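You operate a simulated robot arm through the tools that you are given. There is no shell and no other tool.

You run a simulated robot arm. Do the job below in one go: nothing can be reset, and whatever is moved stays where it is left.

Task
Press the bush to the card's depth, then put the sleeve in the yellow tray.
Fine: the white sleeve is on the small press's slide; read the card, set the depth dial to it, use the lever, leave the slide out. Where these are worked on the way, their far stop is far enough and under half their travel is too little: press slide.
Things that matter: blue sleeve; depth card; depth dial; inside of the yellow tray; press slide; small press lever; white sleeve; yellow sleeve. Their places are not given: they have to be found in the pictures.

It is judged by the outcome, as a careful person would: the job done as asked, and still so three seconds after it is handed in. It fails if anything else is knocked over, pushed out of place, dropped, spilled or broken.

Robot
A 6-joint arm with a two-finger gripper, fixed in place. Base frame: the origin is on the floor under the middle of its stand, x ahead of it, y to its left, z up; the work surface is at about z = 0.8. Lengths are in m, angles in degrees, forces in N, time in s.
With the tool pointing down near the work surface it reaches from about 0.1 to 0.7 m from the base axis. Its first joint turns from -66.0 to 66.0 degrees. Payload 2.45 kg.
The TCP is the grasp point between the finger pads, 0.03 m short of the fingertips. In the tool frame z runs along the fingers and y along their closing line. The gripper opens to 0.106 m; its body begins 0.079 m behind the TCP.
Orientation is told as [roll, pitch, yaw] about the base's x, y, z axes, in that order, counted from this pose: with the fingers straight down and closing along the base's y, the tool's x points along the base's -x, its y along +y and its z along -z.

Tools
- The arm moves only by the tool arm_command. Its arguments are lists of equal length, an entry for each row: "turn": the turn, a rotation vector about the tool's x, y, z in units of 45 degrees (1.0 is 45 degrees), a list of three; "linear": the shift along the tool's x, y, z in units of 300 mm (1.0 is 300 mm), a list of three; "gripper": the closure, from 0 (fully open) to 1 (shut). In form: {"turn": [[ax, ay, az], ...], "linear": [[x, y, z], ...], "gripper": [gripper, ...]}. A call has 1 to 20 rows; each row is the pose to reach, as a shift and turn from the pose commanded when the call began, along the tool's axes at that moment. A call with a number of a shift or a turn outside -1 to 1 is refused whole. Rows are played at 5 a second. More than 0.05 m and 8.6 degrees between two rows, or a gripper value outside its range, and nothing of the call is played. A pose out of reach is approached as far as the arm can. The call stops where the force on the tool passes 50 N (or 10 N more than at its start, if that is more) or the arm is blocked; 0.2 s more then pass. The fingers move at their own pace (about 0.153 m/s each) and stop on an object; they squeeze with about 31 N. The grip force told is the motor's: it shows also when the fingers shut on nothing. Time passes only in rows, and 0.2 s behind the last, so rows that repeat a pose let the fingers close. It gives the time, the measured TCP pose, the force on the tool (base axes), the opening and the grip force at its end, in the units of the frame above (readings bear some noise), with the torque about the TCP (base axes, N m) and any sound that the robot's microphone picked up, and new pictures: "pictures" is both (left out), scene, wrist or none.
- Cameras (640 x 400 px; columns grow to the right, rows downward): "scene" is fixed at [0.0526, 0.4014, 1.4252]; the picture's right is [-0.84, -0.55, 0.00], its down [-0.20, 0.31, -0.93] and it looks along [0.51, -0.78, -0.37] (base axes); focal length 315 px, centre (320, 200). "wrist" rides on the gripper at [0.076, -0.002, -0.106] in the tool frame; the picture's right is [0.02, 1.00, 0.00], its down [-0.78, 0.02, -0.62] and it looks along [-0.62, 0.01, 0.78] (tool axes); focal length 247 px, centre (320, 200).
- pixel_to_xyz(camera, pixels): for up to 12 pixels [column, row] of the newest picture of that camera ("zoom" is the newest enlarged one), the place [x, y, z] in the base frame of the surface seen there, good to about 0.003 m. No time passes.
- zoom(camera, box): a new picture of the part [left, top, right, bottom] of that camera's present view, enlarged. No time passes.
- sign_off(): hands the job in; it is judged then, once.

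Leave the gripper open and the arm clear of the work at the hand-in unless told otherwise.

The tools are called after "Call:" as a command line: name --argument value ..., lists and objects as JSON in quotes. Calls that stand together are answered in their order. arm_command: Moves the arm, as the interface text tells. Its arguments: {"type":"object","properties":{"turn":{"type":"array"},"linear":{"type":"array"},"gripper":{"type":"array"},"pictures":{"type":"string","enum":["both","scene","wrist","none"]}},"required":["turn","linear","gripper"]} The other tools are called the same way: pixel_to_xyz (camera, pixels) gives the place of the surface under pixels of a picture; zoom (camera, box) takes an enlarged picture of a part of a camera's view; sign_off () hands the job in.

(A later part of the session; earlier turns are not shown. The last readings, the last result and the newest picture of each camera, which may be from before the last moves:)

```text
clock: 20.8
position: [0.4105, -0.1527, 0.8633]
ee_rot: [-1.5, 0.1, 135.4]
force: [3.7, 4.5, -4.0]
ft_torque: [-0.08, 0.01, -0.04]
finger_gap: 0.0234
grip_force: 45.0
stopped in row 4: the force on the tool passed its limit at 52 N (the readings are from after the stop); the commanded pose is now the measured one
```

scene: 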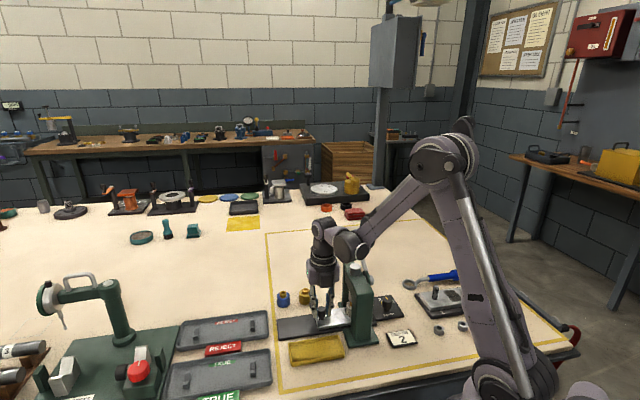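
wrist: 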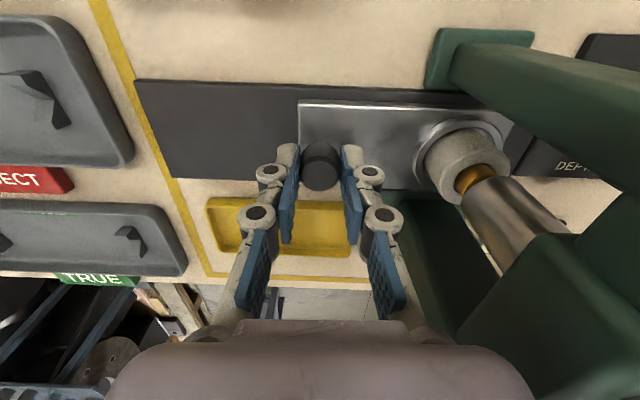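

The slide hit its inner stop: travel was about 0.109 m and the force limit tripped. I'll release the knob, then lift straight up.

Call:
arm_command --turn '[[0, 0, 0], [0, 0, 0], [0, 0, 0], [0, 0, 0], [0, 0, 0], [0, 0, 0], [0, 0, 0], [0, 0, 0], [0, 0, 0], [0, 0, 0]]' --linear '[[0, 0, 0], [0, 0, 0], [0, 0, 0], [0, 0, -0.06], [0, 0, -0.2], [0, 0, -0.35], [0, 0, -0.5], [0, 0, -0.65], [0, 0, -0.75], [0, 0, -0.75]]' --gripper '[0.5, 0.5, 0.5, 0.5, 0.5, 0.5, 0.5, 0.5, 0.5, 0.5]'

Call:
zoom --camera "scene" --box '[300, 225, 420, 345]'

Call:
zoom --camera "wrist" --box '[320, 20, 560, 200]'

```text
clock: 23.0
position: [0.4046, -0.1564, 1.086]
ee_rot: [-1.4, 0.1, 135.5]
force: [0.6, 0.8, 0.1]
ft_torque: [0.0, 0.03, 0.0]
finger_gap: 0.0531
grip_force: 0.1
```

scene: 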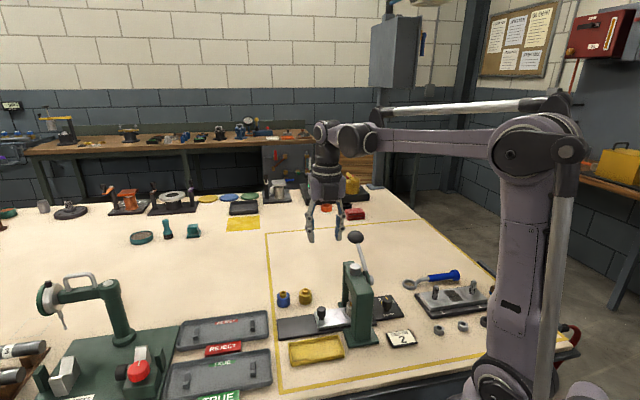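
wrist: 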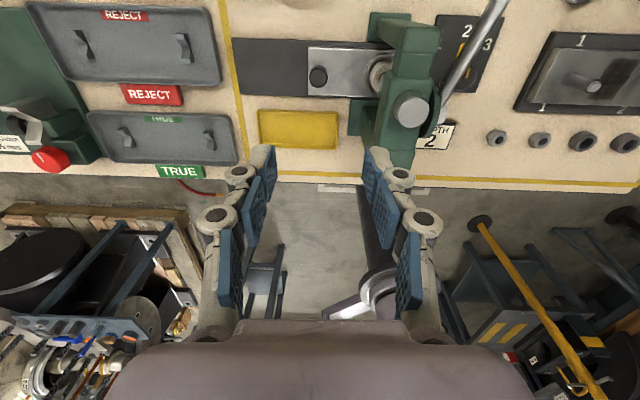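

```text
3.33 times, centred on (360, 285) of scene
```

zoom: 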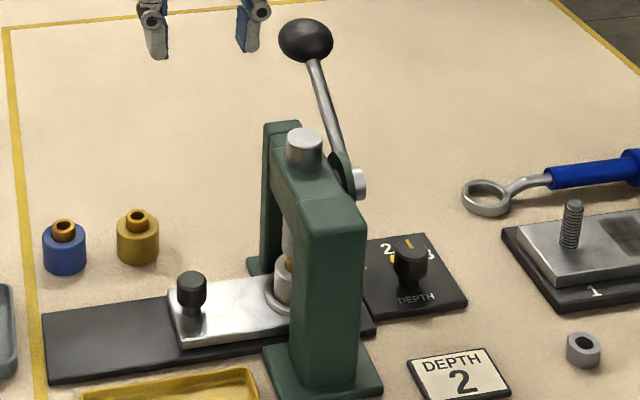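

```text
2.22 times, centred on (440, 110) of wrist
```

zoom: 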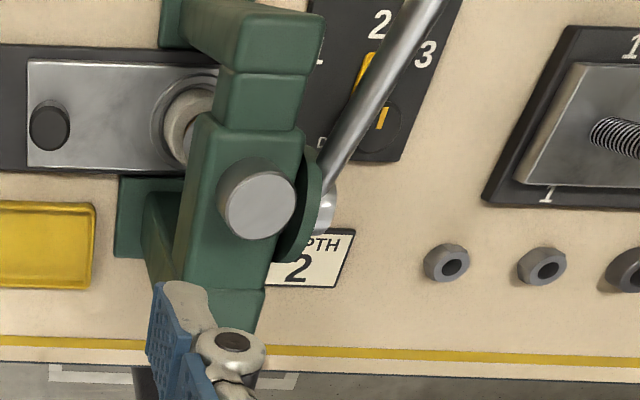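

The slide is fully in, with the sleeve under the ram. Next is the lever: ball centre about (0.403, -0.318, 0.992), pivot about z=0.937 on the frame. I'll level the tool, close the fingers and move over the ball, staying above it (fingertips about 1.05).

Call:
arm_command --turn '[[0.011, -0.011, 0.005], [0.022, -0.022, 0.011], [0.022, -0.022, 0.011], [0.022, -0.022, 0.011], [0.022, -0.022, 0.011], [0.022, -0.022, 0.011]]' --linear '[[0.075, 0.078, 0], [0.15, 0.155, 0], [0.225, 0.233, 0], [0.3, 0.31, 0], [0.374, 0.388, 0], [0.374, 0.388, 0]]' --gripper '[1, 1, 1, 1, 1, 1]'

Call:
zoom --camera "scene" --box '[300, 200, 420, 300]'

Call:
zoom --camera "wrist" --box '[220, 80, 460, 260]'

```text
clock: 24.4
position: [0.4105, -0.3096, 1.0852]
ee_rot: [-2.1, -0.9, 134.6]
force: [0.1, 0.0, 0.5]
ft_torque: [0.0, 0.0, 0.0]
finger_gap: 0.0
grip_force: 28.7
out of reach, approached as far as the arm can: row 5, 6
```

scene: 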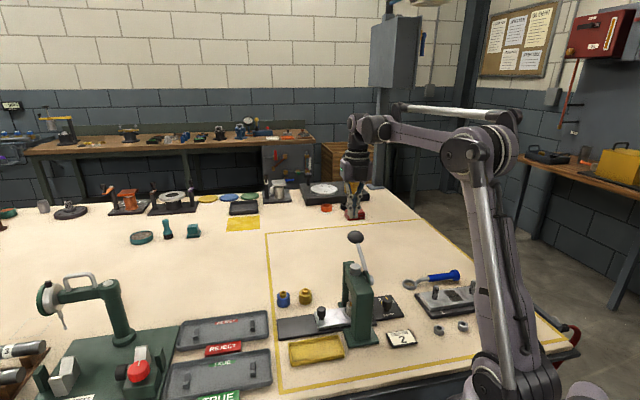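
wrist: 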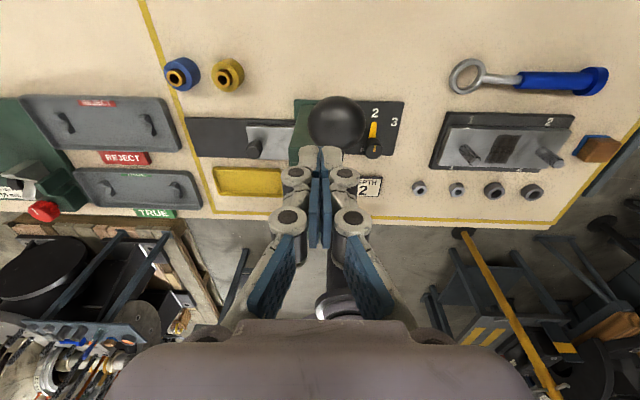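

```text
4.00 times, centred on (360, 250) of scene
```

zoom: 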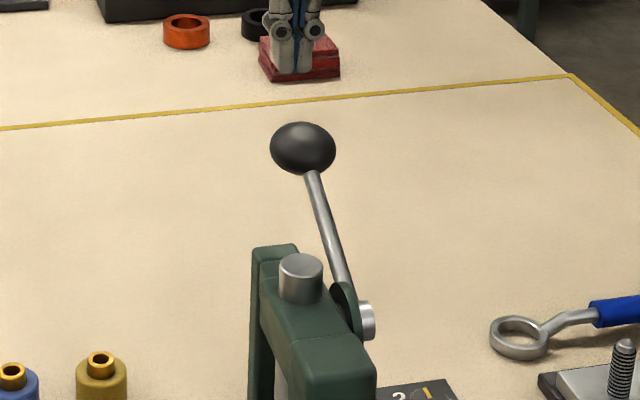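

```text
2.22 times, centred on (340, 170) of wrist
```

zoom: 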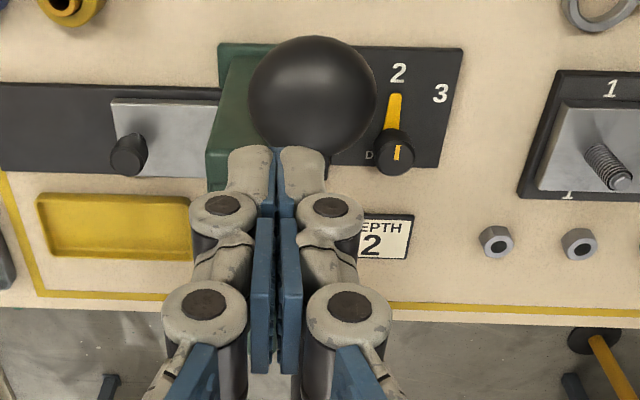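

At yaw 135° the wrist runs out of range here. The orientation doesn't matter for pushing the ball down, so I'll turn the tool back by 45° in place, above the ball, and read where it settles.

Call:
arm_command --turn '[[0, 0, 0.12], [0, 0, 0.25], [0, 0, 0.37], [0, 0, 0.5], [0, 0, 0.62], [0, 0, 0.75], [0, 0, 0.87], [0, 0, 1.0], [0, 0, 1.0]]' --linear '[[0, 0, 0], [0, 0, 0], [0, 0, 0], [0, 0, 0], [0, 0, 0], [0, 0, 0], [0, 0, 0], [0, 0, 0], [0, 0, 0]]' --gripper '[1, 1, 1, 1, 1, 1, 1, 1, 1]' --pictures "none"

```text
clock: 26.4
position: [0.4123, -0.3107, 1.0861]
ee_rot: [-0.9, -2.1, 89.7]
force: [0.2, 0.9, -0.3]
ft_torque: [0.0, 0.02, 0.03]
finger_gap: 0.0
grip_force: 28.5
```

It settled at yaw 89.7° with about 2° of tilt. I'll level the tool, turn it on to 45°, and centre over the ball.

Call:
arm_command --turn '[[0, 0.0525, 0.12], [0, 0.0525, 0.25], [0, 0.0525, 0.37], [0, 0.0525, 0.5], [0, 0.0525, 0.62], [0, 0.0525, 0.75], [0, 0.0525, 0.87], [0, 0.0525, 0.993], [0, 0.0525, 0.993]]' --linear '[[0, 0, 0], [0.005, 0.007, 0], [0.01, 0.014, 0], [0.015, 0.021, 0], [0.021, 0.028, 0], [0.021, 0.028, 0], [0.021, 0.028, 0], [0.021, 0.028, 0], [0.021, 0.028, 0]]' --gripper '[1, 1, 1, 1, 1, 1, 1, 1, 1]'

Call:
zoom --camera "wrist" --box '[200, 40, 440, 220]'

Call:
zoom --camera "scene" --box '[310, 180, 410, 290]'

```text
clock: 28.4
position: [0.4032, -0.3183, 1.0843]
ee_rot: [0.1, 0.0, 45.1]
force: [-0.1, -0.2, -0.6]
ft_torque: [-0.04, -0.02, 0.01]
finger_gap: 0.0001
grip_force: 29.0
```

scene: 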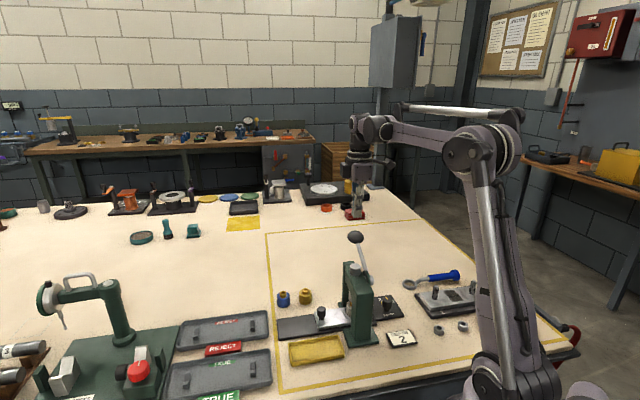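
wrist: 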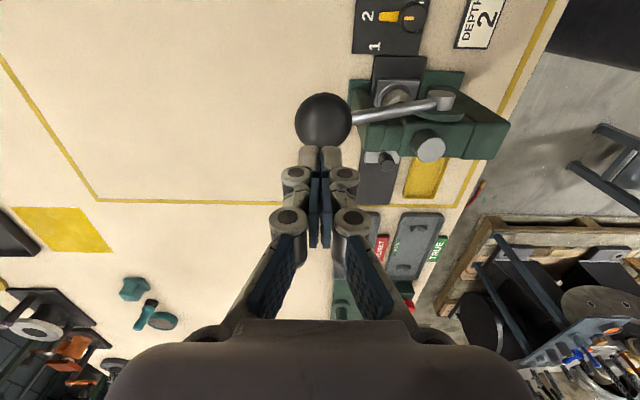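

```text
2.22 times, centred on (320, 130) of wrist
```

zoom: 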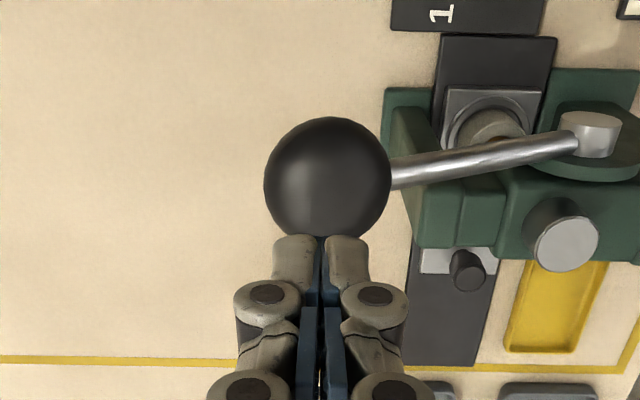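

```text
3.64 times, centred on (360, 235) of scene
```

zoom: 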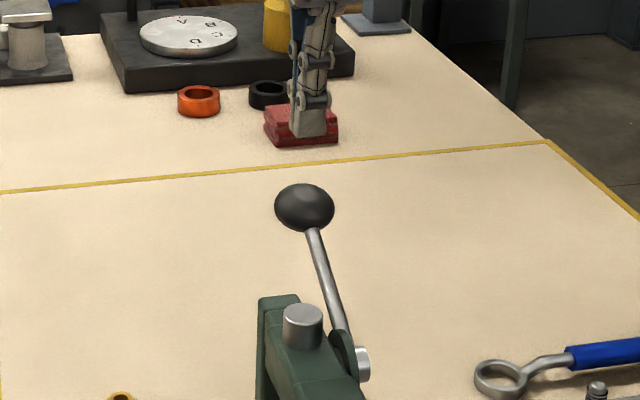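

The ball sits almost straight beneath the closed fingertips. I'm measuring its top and the pivot to plan the arc.

Call:
pixel_to_xyz --camera "wrist" --pixels '[[323, 119], [323, 135], [310, 119], [336, 119], [323, 105], [360, 116], [390, 109], [420, 104], [440, 98], [440, 105]]'

Call:
pixel_to_xyz --camera "scene" --pixels '[[356, 237], [352, 237], [360, 237], [356, 232], [356, 242], [360, 250], [364, 265], [372, 279], [374, 279], [368, 275]]'

```text
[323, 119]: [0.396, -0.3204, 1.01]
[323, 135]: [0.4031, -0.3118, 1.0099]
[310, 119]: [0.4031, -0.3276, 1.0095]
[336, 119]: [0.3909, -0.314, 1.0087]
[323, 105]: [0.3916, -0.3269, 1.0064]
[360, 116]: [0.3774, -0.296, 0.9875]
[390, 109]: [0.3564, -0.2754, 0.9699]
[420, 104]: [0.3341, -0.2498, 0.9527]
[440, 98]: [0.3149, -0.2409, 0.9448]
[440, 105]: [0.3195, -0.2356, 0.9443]
```

```text
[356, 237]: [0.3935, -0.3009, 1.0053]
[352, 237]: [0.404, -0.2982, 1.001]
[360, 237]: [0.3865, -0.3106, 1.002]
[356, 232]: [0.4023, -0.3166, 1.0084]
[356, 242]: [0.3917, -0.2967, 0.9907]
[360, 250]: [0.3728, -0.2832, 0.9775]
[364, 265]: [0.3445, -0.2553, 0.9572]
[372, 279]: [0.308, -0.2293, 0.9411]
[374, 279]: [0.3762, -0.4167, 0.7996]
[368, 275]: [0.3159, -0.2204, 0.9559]
```

Pivot is about v=0.393 along the lever direction at z≈0.935, arm length about 0.126, starting angle about 25°. I'll push the ball down along that arc, first to about -15°, then look at the ram.

Call:
arm_command --turn '[[0, 0, 0], [0, 0, 0], [0, 0, 0], [0, 0, 0], [0, 0, 0], [0, 0, 0], [0, 0, 0], [0, 0, 0], [0, 0, 0], [0, 0, 0]]' --linear '[[0, 0.01, 0.108], [0, 0.01, 0.141], [0, -0.004, 0.177], [0, -0.015, 0.212], [0, -0.023, 0.248], [0, -0.028, 0.284], [0, -0.03, 0.321], [0, -0.028, 0.358], [0, -0.023, 0.394], [0, -0.015, 0.43]]' --gripper '[1, 1, 1, 1, 1, 1, 1, 1, 1, 1]'

Call:
zoom --camera "scene" --box '[300, 200, 420, 340]'

```text
clock: 30.5
position: [0.41, -0.3238, 0.9691]
ee_rot: [-0.4, 0.0, 45.2]
force: [-0.3, -1.0, 33.4]
ft_torque: [0.18, 0.16, 0.02]
finger_gap: 0.0001
grip_force: 29.1
stopped in row 10: the force on the tool passed its limit at 64 N (the readings are from after the stop); the commanded pose is now the measured one
```

scene: 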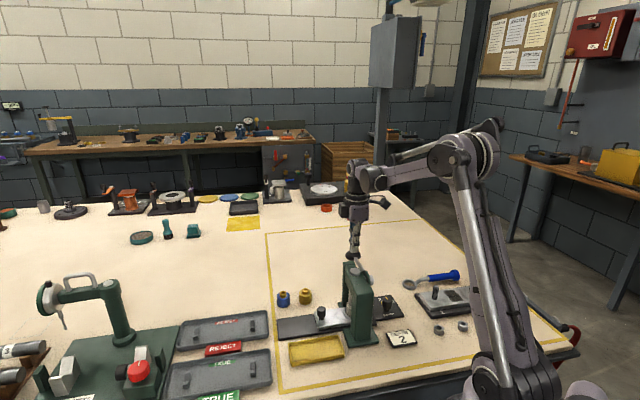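
wrist: 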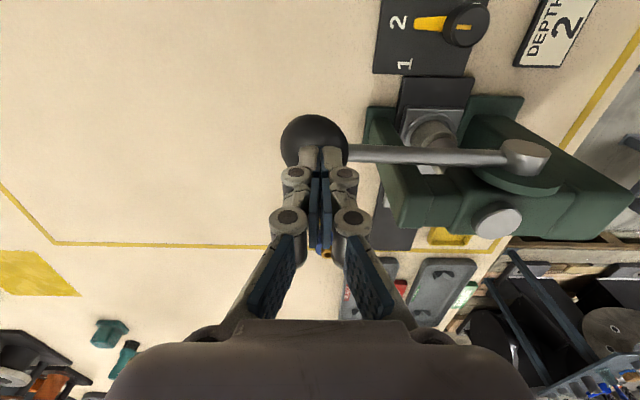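

```text
2.86 times, centred on (360, 270) of scene
```

zoom: 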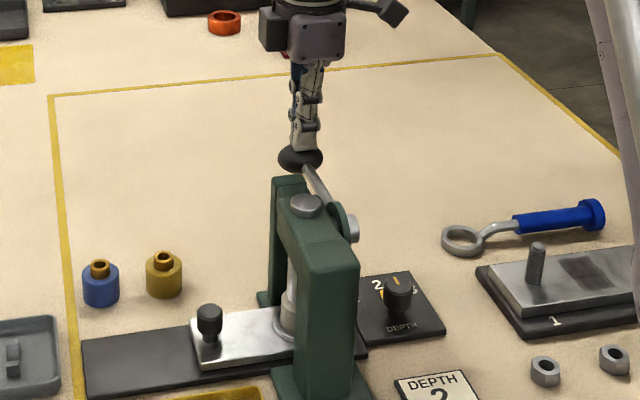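

The lever moved down to about -9° and the force then spiked to 64 N; the ram is down on the sleeve. That could be the dial's stop or the bush resisting, so I'll push a little further in 2 mm steps to see whether it yields.

Call:
arm_command --turn '[[0, 0, 0], [0, 0, 0], [0, 0, 0], [0, 0, 0], [0, 0, 0], [0, 0, 0]]' --linear '[[0, 0.0, 0.007], [0, 0.002, 0.014], [0, 0.004, 0.021], [0, 0.006, 0.028], [0, 0.009, 0.035], [0, 0.012, 0.042]]' --gripper '[1, 1, 1, 1, 1, 1]'

Call:
zoom --camera "scene" --box '[320, 240, 400, 340]'

```text
clock: 30.9
position: [0.409, -0.3228, 0.9684]
ee_rot: [-0.3, 0.0, 45.2]
force: [-0.9, 0.6, 29.8]
ft_torque: [0.18, 0.15, 0.0]
finger_gap: 0.0
grip_force: 28.1
stopped in row 2: the force on the tool passed its limit at 54 N (the readings are from after the stop); the commanded pose is now the measured one
```

scene: 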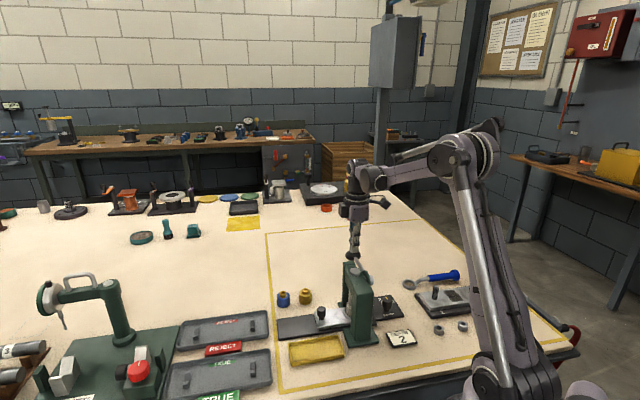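
wrist: 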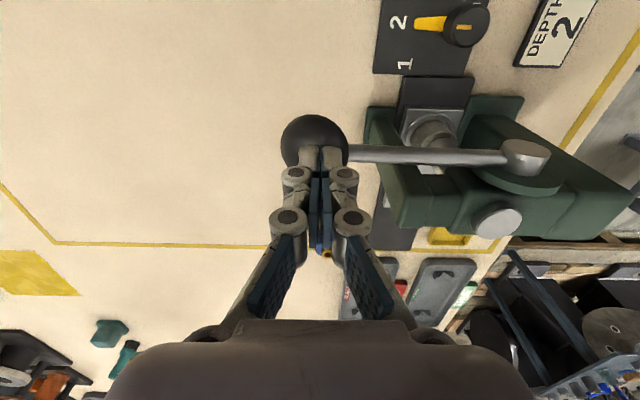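

```text
4.00 times, centred on (360, 290) of scene
```

zoom: 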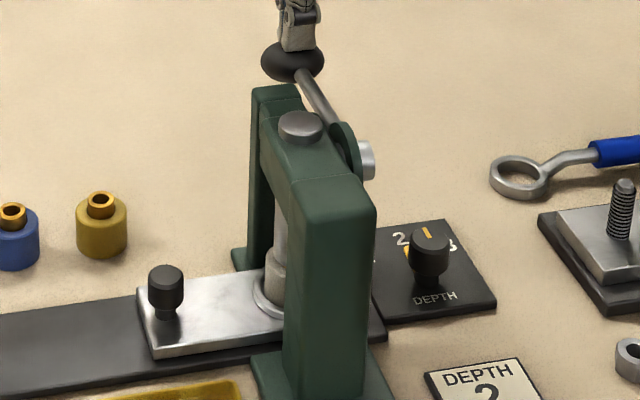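

Call:
pixel_to_xyz --camera "scene" --pixels '[[355, 270], [355, 272], [348, 310], [349, 305], [347, 318], [343, 309]]'

Call:
zoom --camera "scene" --box '[335, 285, 365, 325]'

Call:
zoom --camera "wrist" --box '[360, 90, 540, 240]'

```text
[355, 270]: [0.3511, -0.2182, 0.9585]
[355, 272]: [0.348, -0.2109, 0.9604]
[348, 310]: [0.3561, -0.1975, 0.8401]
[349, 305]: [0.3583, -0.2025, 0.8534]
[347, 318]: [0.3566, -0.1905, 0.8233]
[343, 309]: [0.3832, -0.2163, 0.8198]
```

```text
10.00 times, centred on (350, 305) of scene
```

zoom: 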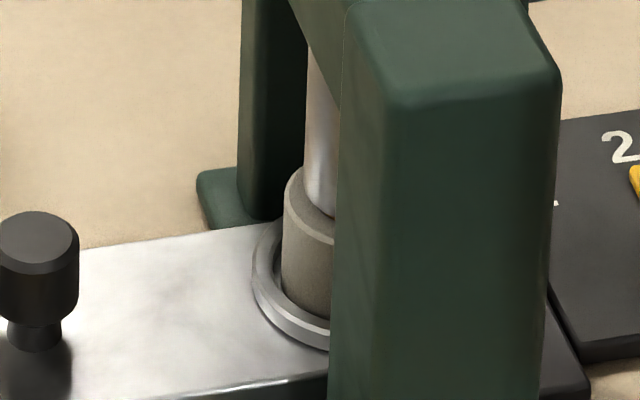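

```text
2.67 times, centred on (450, 165) of wrist
```

zoom: 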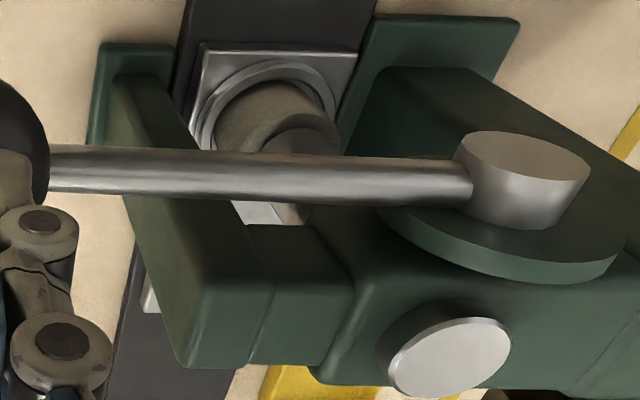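

The ram rests at the sleeve's top, the bush is down inside it, and the lever is at a hard stop, so the press is at the dial's depth. I'll lift the fingers off and see whether the lever comes back up by itself.

Call:
arm_command --turn '[[0, 0, 0], [0, 0, 0], [0, 0, 0], [0, 0, 0], [0, 0, 0], [0, 0, 0], [0, 0, 0]]' --linear '[[0, 0, -0.04], [0, 0, -0.1], [0, 0, -0.18], [0, 0, -0.28], [0, 0, -0.38], [0, 0, -0.42], [0, 0, -0.42]]' --gripper '[1, 1, 1, 1, 1, 1, 1]'

Call:
zoom --camera "scene" --box '[300, 200, 420, 340]'

```text
clock: 32.5
position: [0.4094, -0.3219, 1.0948]
ee_rot: [-0.3, 0.1, 45.1]
force: [0.0, 0.5, -0.2]
ft_torque: [0.02, -0.01, -0.02]
finger_gap: 0.0001
grip_force: 28.1
```

scene: 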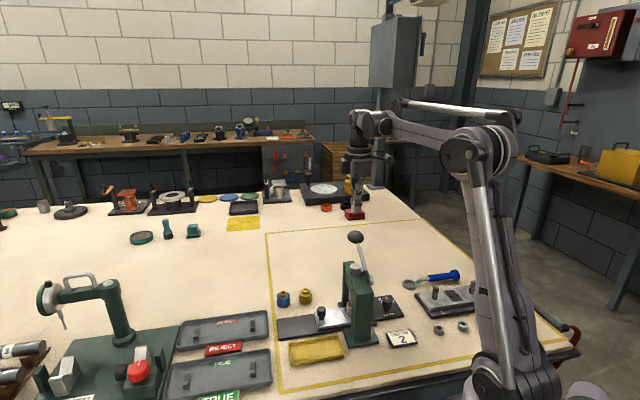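
wrist: 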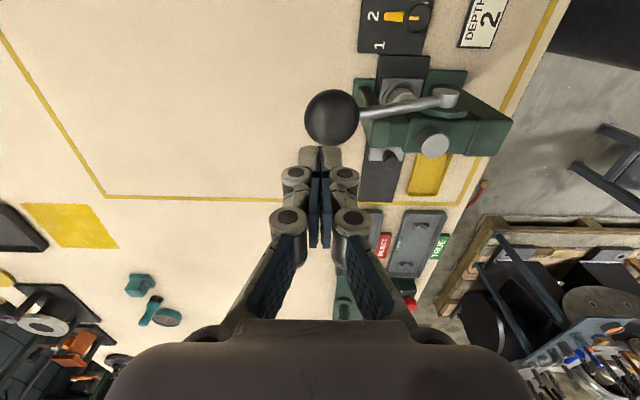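

```text
2.86 times, centred on (360, 270) of scene
```

zoom: 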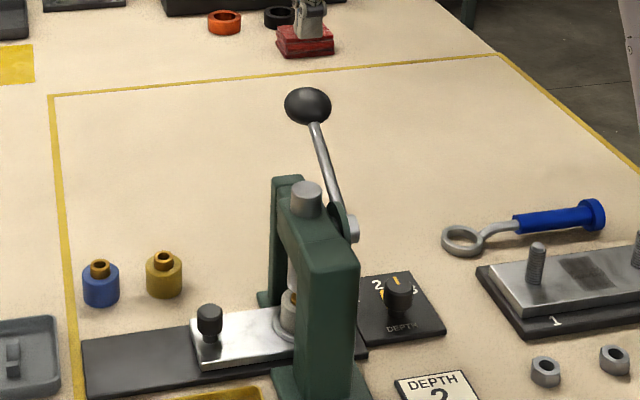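

The lever sprang back up with the ram. I'll zoom in on the bush now.

Call:
zoom --camera "scene" --box '[330, 280, 370, 325]'

Call:
zoom --camera "wrist" --box '[360, 50, 480, 130]'

```text
8.89 times, centred on (350, 302) of scene
```

zoom: 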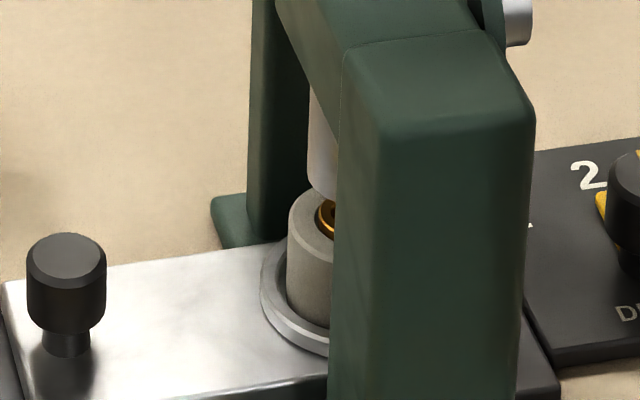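

```text
5.00 times, centred on (420, 90) of wrist
```

zoom: 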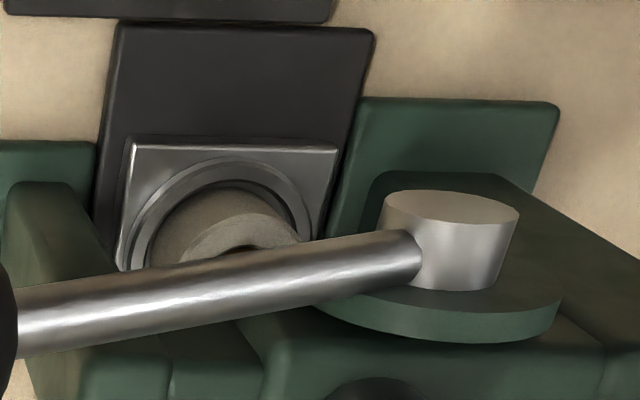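

The bush is pressed in, its top now at the sleeve's face. Next I'll pull the slide out. I'll move back over the slide knob, turning towards yaw 135° on the way.

Call:
arm_command --turn '[[0, 0, -0.08], [0, 0, -0.2], [0, 0, -0.32], [0, 0, -0.44], [0, 0, -0.56], [0, 0, -0.68], [0, 0, -0.8], [0, 0, -0.92], [0, 0, -1.0], [0, 0, -1.0]]' --linear '[[-0.03, 0.03, -0.02], [-0.08, 0.08, -0.02], [-0.13, 0.13, -0.02], [-0.18, 0.18, -0.02], [-0.23, 0.23, -0.02], [-0.28, 0.275, -0.02], [-0.33, 0.32, 0], [-0.38, 0.37, 0], [-0.402, 0.391, 0], [-0.402, 0.391, 0]]' --gripper '[1, 1, 1, 0.45, 0.45, 0.45, 0.45, 0.45, 0.45, 0.45]' --pictures "none"

```text
clock: 34.7
position: [0.4108, -0.1555, 1.0927]
ee_rot: [-0.2, 0.3, 90.2]
force: [0.4, -0.3, -0.3]
ft_torque: [-0.03, -0.03, -0.02]
finger_gap: 0.0582
grip_force: 0.1
```

Call:
arm_command --turn '[[0, 0, -0.12], [0, 0, -0.24], [0, 0, -0.36], [0, 0, -0.48], [0, 0, -0.6], [0, 0, -0.72], [0, 0, -0.84], [0, 0, -0.94], [0, 0, -0.996], [0, 0, -0.996]]' --linear '[[-0.006, -0.003, 0], [-0.006, -0.003, 0.02], [-0.006, -0.003, 0.06], [-0.006, -0.003, 0.1], [-0.006, -0.003, 0.14], [-0.006, -0.003, 0.18], [-0.006, -0.003, 0.22], [-0.006, -0.003, 0.26], [-0.006, -0.003, 0.3], [-0.006, -0.003, 0.3]]' --gripper '[0.575, 0.575, 0.575, 0.575, 0.575, 0.575, 0.575, 0.575, 0.575, 0.575]'

Call:
zoom --camera "wrist" --box '[240, 50, 440, 200]'

Call:
pixel_to_xyz --camera "wrist" --pixels '[[317, 100], [317, 104], [314, 102], [320, 102], [317, 96]]'

```text
clock: 36.9
position: [0.4104, -0.1529, 1.0034]
ee_rot: [0.0, 0.3, 135.1]
force: [0.9, 0.5, 0.4]
ft_torque: [0.0, 0.03, 0.0]
finger_gap: 0.0449
grip_force: 0.0
```

scene: 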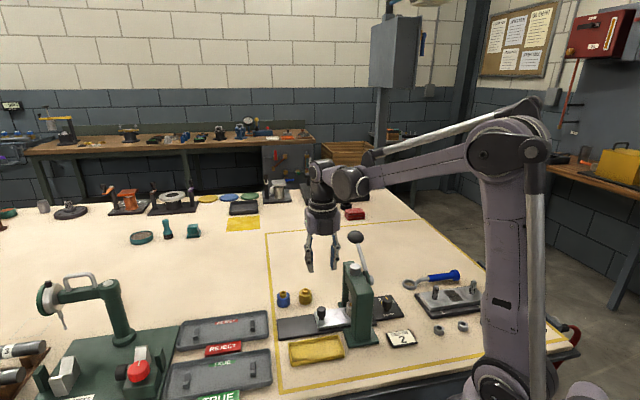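
wrist: 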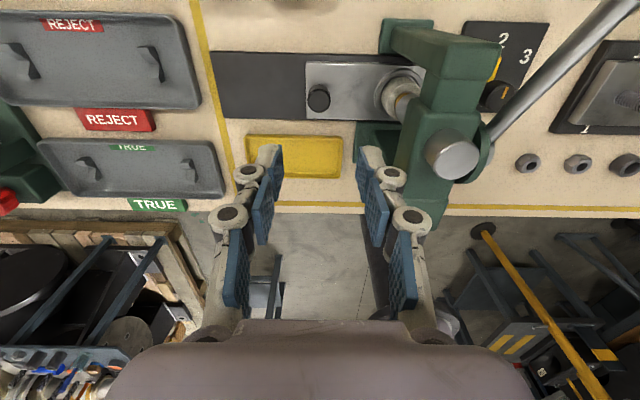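

```text
2.67 times, centred on (340, 125) of wrist
```

zoom: 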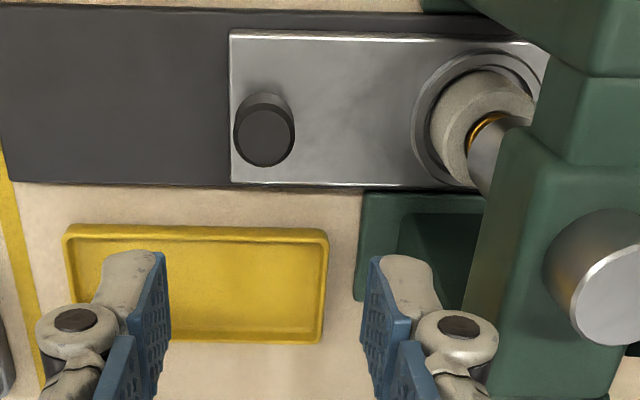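

```text
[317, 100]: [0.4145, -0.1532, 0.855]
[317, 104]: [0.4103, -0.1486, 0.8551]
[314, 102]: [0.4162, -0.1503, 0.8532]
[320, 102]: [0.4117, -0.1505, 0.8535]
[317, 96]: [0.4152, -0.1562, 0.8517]
```

The knob is at about (0.413, -0.152), 2–3 mm off the tool axis. I'll correct and descend to z≈0.862, then close on it.

Call:
arm_command --turn '[[0, -0.005, 0], [0, -0.006, 0], [0, -0.006, 0], [0, -0.006, 0], [0, -0.006, 0], [0, -0.006, 0], [0, -0.006, 0], [0, -0.006, 0]]' --linear '[[0.003, -0.008, 0.12], [0.003, -0.008, 0.26], [0.003, -0.008, 0.39], [0.003, -0.008, 0.47], [0.003, -0.008, 0.47], [0.003, -0.008, 0.47], [0.003, -0.008, 0.47], [0.003, -0.008, 0.47]]' --gripper '[0.575, 0.575, 0.575, 0.575, 0.575, 1, 1, 1]'

```text
clock: 38.7
position: [0.4136, -0.1542, 0.8627]
ee_rot: [0.0, -0.1, 135.0]
force: [-2.6, -0.3, -11.7]
ft_torque: [-0.11, -0.06, 0.03]
finger_gap: 0.0232
grip_force: 44.5
```

scene: 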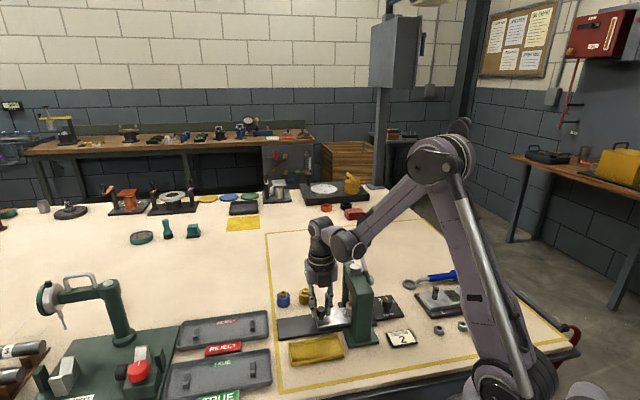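
wrist: 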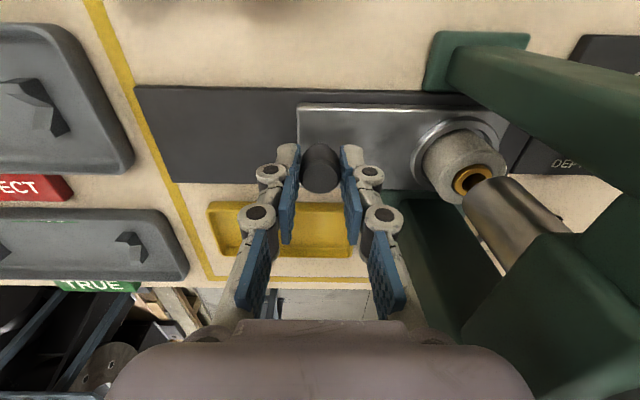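

Gripped. I'll pull the slide outward (tool -y) by 0.10 m at a gentle pace.

Call:
arm_command --turn '[[0, 0, 0], [0, 0, 0], [0, 0, 0], [0, 0, 0], [0, 0, 0], [0, 0, 0], [0, 0, 0], [0, 0, 0], [0, 0, 0]]' --linear '[[0, -0.02, 0], [0, -0.06, 0], [0, -0.105, 0], [0, -0.15, 0], [0, -0.195, 0], [0, -0.24, 0], [0, -0.285, 0], [0, -0.32, 0], [0, -0.333, 0]]' --gripper '[1, 1, 1, 1, 1, 1, 1, 1, 1]'

```text
clock: 40.7
position: [0.4853, -0.0828, 0.862]
ee_rot: [-0.1, 0.2, 134.9]
force: [10.3, -11.3, 27.0]
ft_torque: [-0.18, -0.23, 0.0]
finger_gap: 0.0231
grip_force: 44.9
```

scene: 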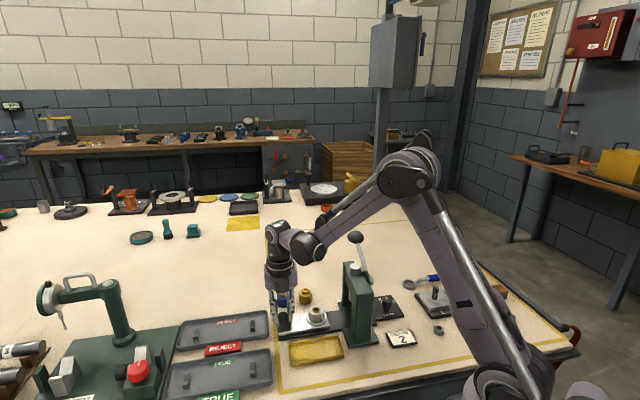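
wrist: 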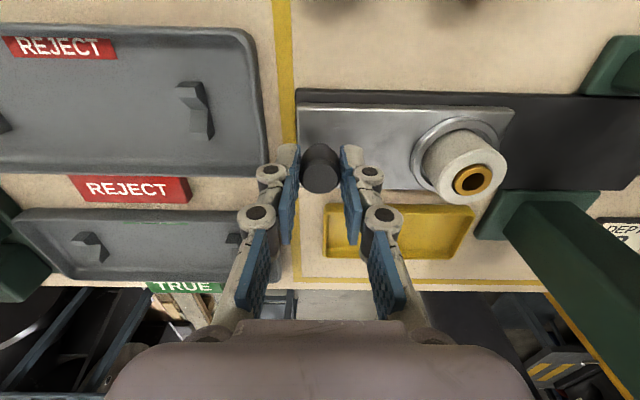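

Almost fully out. I'll continue in 2 mm steps to find the outer stop, easing 1 mm sideways to relieve the side force.

Call:
arm_command --turn '[[0, 0, 0], [0, 0, 0], [0, 0, 0], [0, 0, 0], [0, 0, 0], [0, 0, 0], [0, 0, 0], [0, 0, 0]]' --linear '[[0.004, 0, 0], [0.004, -0.007, 0], [0.004, -0.014, 0], [0.004, -0.021, 0], [0.004, -0.028, 0], [0.004, -0.035, 0], [0.004, -0.042, 0], [0.004, -0.049, 0]]' --gripper '[1, 1, 1, 1, 1, 1, 1, 1]'

```text
clock: 42.5
position: [0.4923, -0.0769, 0.861]
ee_rot: [0.8, -0.4, 134.8]
force: [-39.0, -16.3, 13.0]
ft_torque: [-0.91, 0.6, -0.1]
finger_gap: 0.0235
grip_force: 45.3
```

scene: 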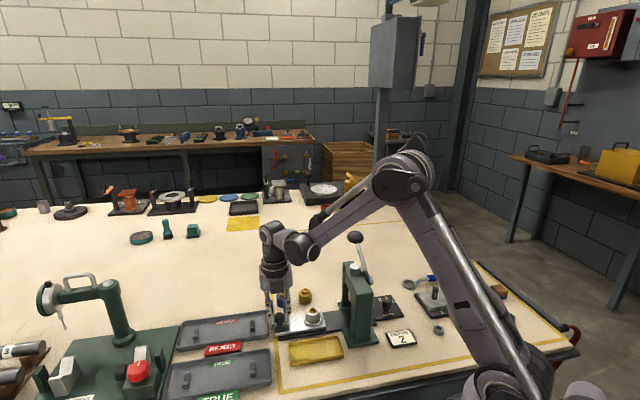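
wrist: 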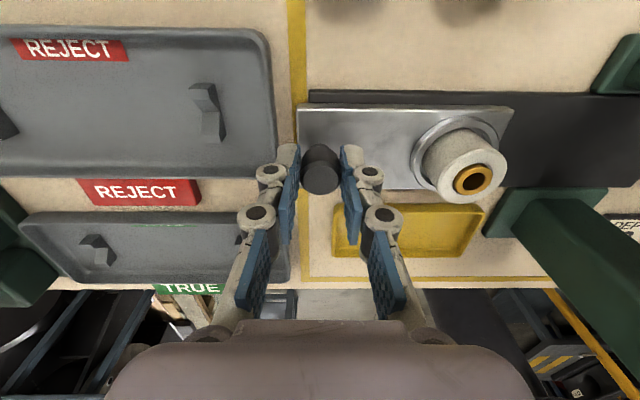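

The force rose to about 39 N against the pull at the original outer position, so the slide is at its outer stop. I'll ease back a few mm, release, and lift.

Call:
arm_command --turn '[[0, 0, 0], [0, 0, 0], [0, 0, 0], [0, 0, 0], [0, 0, 0], [0, 0, 0], [0, 0, 0], [0, 0, 0], [0, 0, 0], [0, 0, 0]]' --linear '[[0, 0.01, 0], [0, 0.015, 0], [0, 0.015, 0], [0, 0.015, 0], [0, 0.015, 0], [0, 0.015, -0.06], [0, 0.015, -0.15], [0, 0.015, -0.3], [0, 0.015, -0.42], [0, 0.015, -0.42]]' --gripper '[1, 1, 0.575, 0.575, 0.575, 0.575, 0.575, 0.575, 0.575, 0.575]'

Call:
zoom --camera "wrist" --box '[280, 40, 480, 180]'

Call:
zoom --camera "scene" --box '[260, 280, 360, 370]'

```text
clock: 44.7
position: [0.4944, -0.0749, 0.9889]
ee_rot: [0.0, 0.0, 135.0]
force: [-0.4, -0.2, -0.1]
ft_torque: [-0.01, 0.02, 0.01]
finger_gap: 0.0452
grip_force: 0.0
```

scene: 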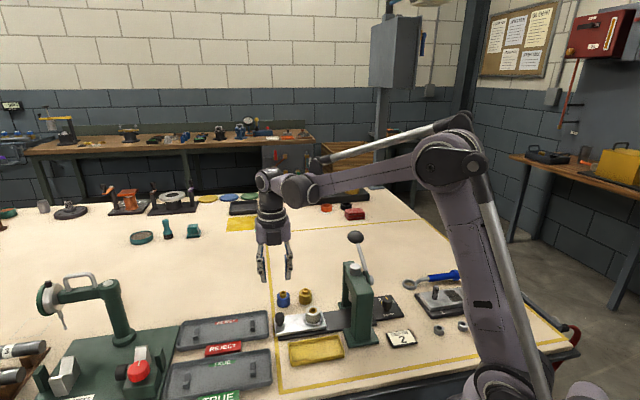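
wrist: 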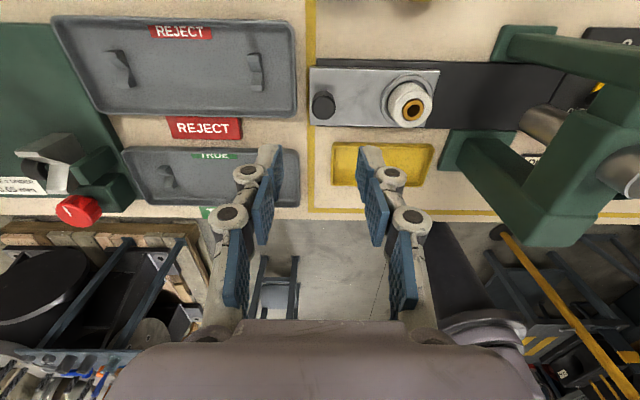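

```text
2.86 times, centred on (380, 110) of wrist
```

zoom: 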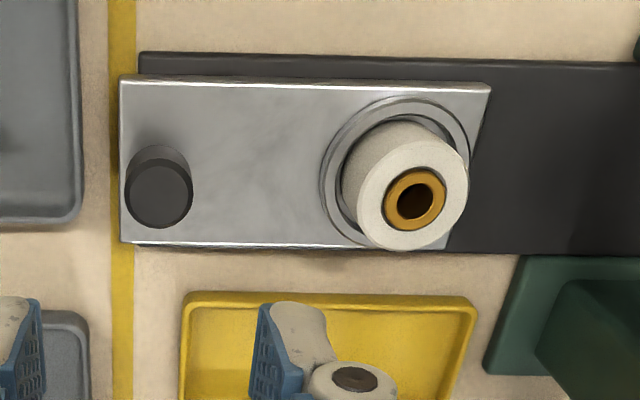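

```text
4.44 times, centred on (310, 325) of scene
```

zoom: 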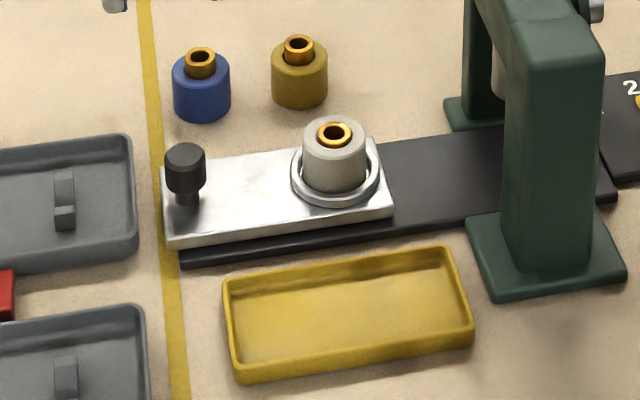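

The slide is fully out and the bush sits much lower than before. I'll measure how far it still protrudes, and the sleeve's place, before picking it up.

Call:
zoom --camera "scene" --box '[295, 300, 335, 330]'

Call:
pixel_to_xyz --camera "wrist" --pixels '[[408, 100], [418, 108], [403, 112], [411, 101], [417, 103], [403, 95], [398, 105], [420, 118], [396, 100], [412, 121], [322, 103], [323, 107]]'

Call:
zoom --camera "wrist" --box '[370, 60, 450, 140]'

```text
13.33 times, centred on (315, 315) of scene
```

zoom: 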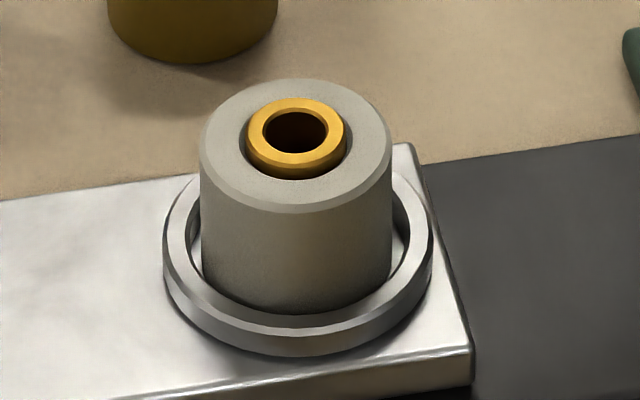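

```text
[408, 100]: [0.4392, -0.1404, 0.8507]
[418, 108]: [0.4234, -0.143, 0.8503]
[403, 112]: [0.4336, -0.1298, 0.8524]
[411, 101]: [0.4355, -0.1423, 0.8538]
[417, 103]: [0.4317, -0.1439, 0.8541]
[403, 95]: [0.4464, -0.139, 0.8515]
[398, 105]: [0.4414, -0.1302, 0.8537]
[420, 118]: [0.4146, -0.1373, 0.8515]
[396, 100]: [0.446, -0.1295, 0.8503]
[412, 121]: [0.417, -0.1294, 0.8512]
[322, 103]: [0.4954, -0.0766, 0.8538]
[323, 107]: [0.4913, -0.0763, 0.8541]
```

```text
5.00 times, centred on (410, 100) of wrist
```

zoom: 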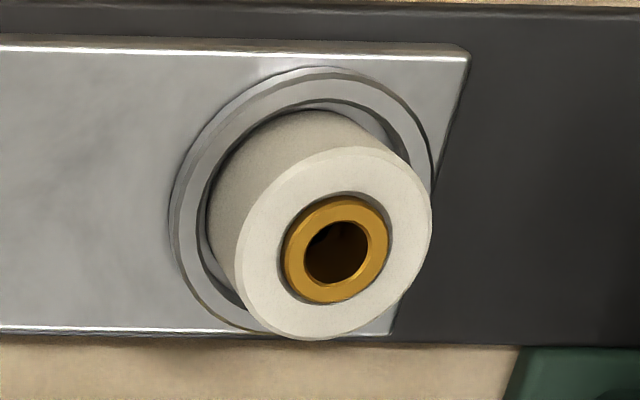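

The bush now stands about 3 mm proud, where it was about 11 mm before, so it went in about 8 mm to a hard stop with the dial on 2. The sleeve is centred near (0.428, -0.139), top z 0.851. I'll move above it with the fingers about 0.06 apart and check alignment.

Call:
arm_command --turn '[[0, 0, 0], [0, 0, 0], [0, 0, 0], [0, 0, 0]]' --linear '[[-0.002, 0.1, 0], [-0.004, 0.2, 0], [-0.007, 0.308, 0], [-0.007, 0.308, 0]]' --gripper '[0.434, 0.434, 0.434, 0.434]'

Call:
zoom --camera "wrist" --box '[240, 50, 400, 170]'

Call:
pixel_to_xyz --camera "wrist" --pixels '[[305, 107], [312, 98], [310, 118], [326, 97], [331, 105], [328, 118], [319, 121], [319, 95], [300, 150], [320, 150], [340, 150], [290, 145]]'

```text
clock: 45.7
position: [0.4276, -0.1389, 0.9897]
ee_rot: [0.0, 0.0, 135.0]
force: [-0.5, -0.8, 0.4]
ft_torque: [0.0, 0.03, -0.01]
finger_gap: 0.0599
grip_force: 0.1
```

scene: 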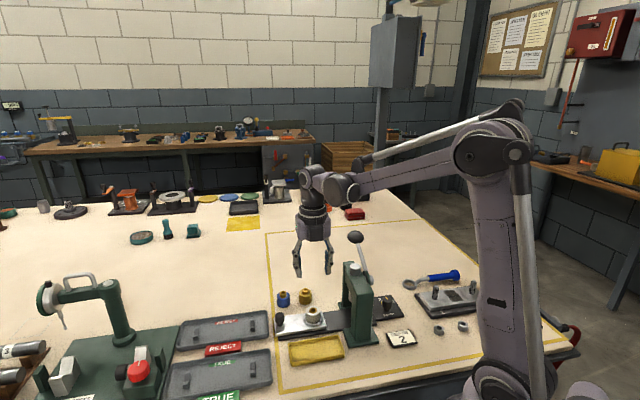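
wrist: 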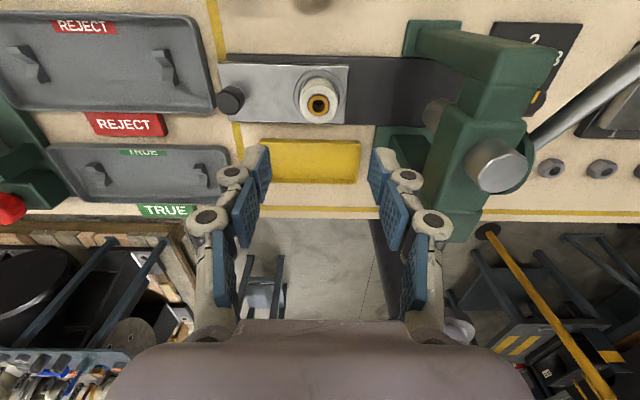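

```text
3.33 times, centred on (320, 110) of wrist
```

zoom: 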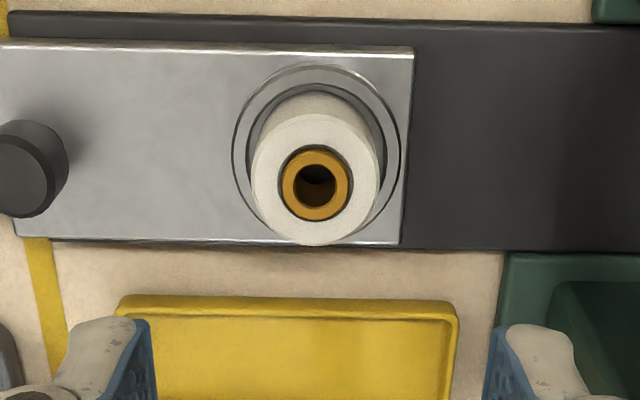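

```text
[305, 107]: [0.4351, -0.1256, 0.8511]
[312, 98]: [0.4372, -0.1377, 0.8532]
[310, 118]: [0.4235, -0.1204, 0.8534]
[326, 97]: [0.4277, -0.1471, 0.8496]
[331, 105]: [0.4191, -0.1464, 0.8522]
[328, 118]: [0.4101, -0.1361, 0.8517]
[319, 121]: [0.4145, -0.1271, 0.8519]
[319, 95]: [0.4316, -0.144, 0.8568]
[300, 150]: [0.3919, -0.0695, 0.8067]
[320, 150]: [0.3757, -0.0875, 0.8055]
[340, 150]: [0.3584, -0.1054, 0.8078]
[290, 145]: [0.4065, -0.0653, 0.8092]
```

The sleeve is centred under the fingers to within about 2 mm. I'll descend to TCP z≈0.863, fingertips about 0.833, which is above the nest ring.

Call:
arm_command --turn '[[0, 0, 0], [0, 0, 0], [0, 0, 0], [0, 0, 0], [0, 0, 0]]' --linear '[[-0.004, -0.002, 0.12], [-0.004, -0.002, 0.24], [-0.004, -0.002, 0.36], [-0.004, -0.002, 0.42], [-0.004, -0.002, 0.42]]' --gripper '[0.434, 0.434, 0.434, 0.434, 0.434]'

Call:
zoom --camera "wrist" --box '[220, 80, 420, 230]'

Call:
zoom --camera "scene" --box '[265, 250, 385, 350]'

```text
clock: 46.9
position: [0.4257, -0.1371, 0.8608]
ee_rot: [0.0, 0.0, 135.1]
force: [0.3, 0.1, -0.1]
ft_torque: [-0.01, -0.01, 0.01]
finger_gap: 0.0597
grip_force: 0.1
```

scene: 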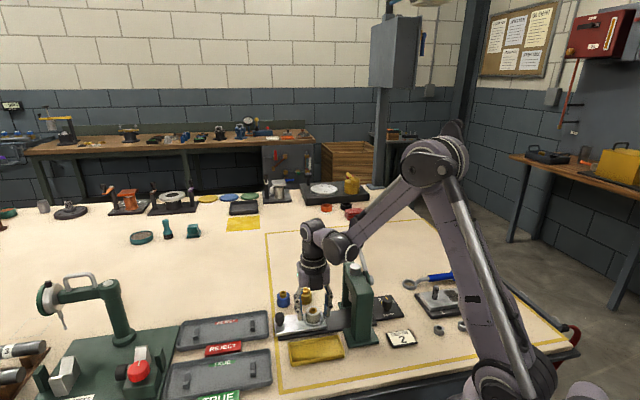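
wrist: 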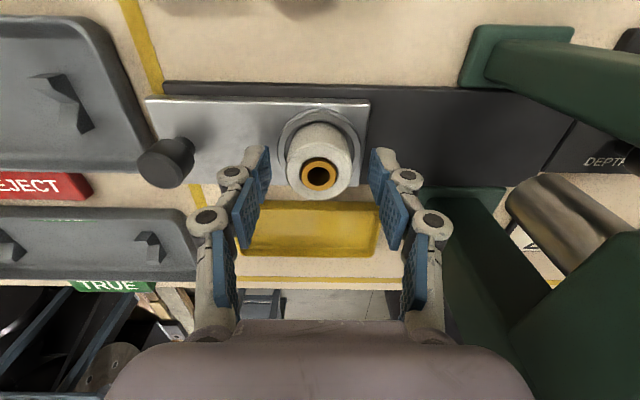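

```text
2.67 times, centred on (320, 155) of wrist
```

zoom: 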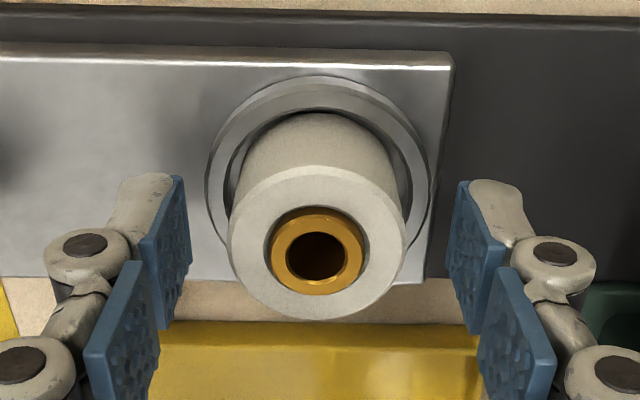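

```text
4.00 times, centred on (325, 300) of scene
```

zoom: 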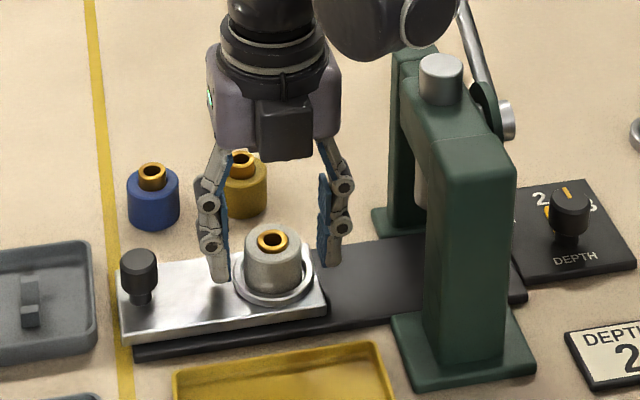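

Call:
pixel_to_xyz --camera "wrist" --pixels '[[282, 148], [357, 148], [320, 112], [300, 118], [340, 118], [260, 120], [262, 165], [376, 165], [320, 155], [300, 240], [340, 240], [320, 205]]'

```text
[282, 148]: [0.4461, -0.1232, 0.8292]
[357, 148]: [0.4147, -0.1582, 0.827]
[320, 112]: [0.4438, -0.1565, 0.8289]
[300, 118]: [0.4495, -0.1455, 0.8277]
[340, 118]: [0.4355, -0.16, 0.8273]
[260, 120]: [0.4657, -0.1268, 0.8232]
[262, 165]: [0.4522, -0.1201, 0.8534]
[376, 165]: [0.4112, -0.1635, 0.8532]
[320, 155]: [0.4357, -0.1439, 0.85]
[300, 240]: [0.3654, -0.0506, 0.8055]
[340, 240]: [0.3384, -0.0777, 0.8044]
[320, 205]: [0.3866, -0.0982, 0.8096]
```

The ring top is at z≈0.828 and the fingertips at about 0.831. I'll raise 3 mm for margin, then close on the sleeve.

Call:
arm_command --turn '[[0, 0, 0], [0, 0, 0], [0, 0, 0], [0, 0, 0], [0, 0, 0]]' --linear '[[0, 0, -0.01], [0, 0, -0.01], [0, 0, -0.01], [0, 0, -0.01], [0, 0, -0.01]]' --gripper '[0.434, 1, 1, 1, 1]' --pictures "wrist"

```text
clock: 48.1
position: [0.4262, -0.138, 0.8643]
ee_rot: [-0.1, 0.0, 135.0]
force: [1.8, -0.2, 3.1]
ft_torque: [0.06, -0.09, -0.02]
finger_gap: 0.0371
grip_force: 30.9
```

wrist: 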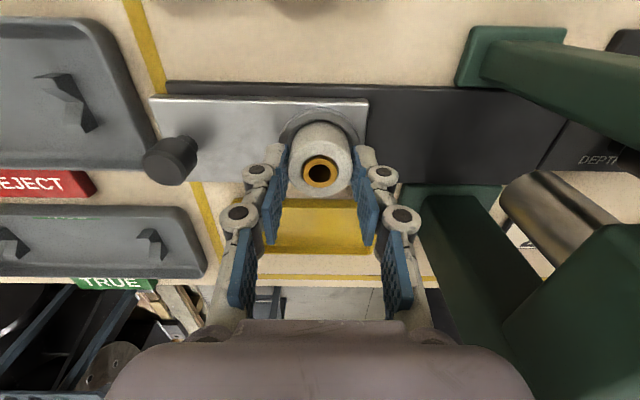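

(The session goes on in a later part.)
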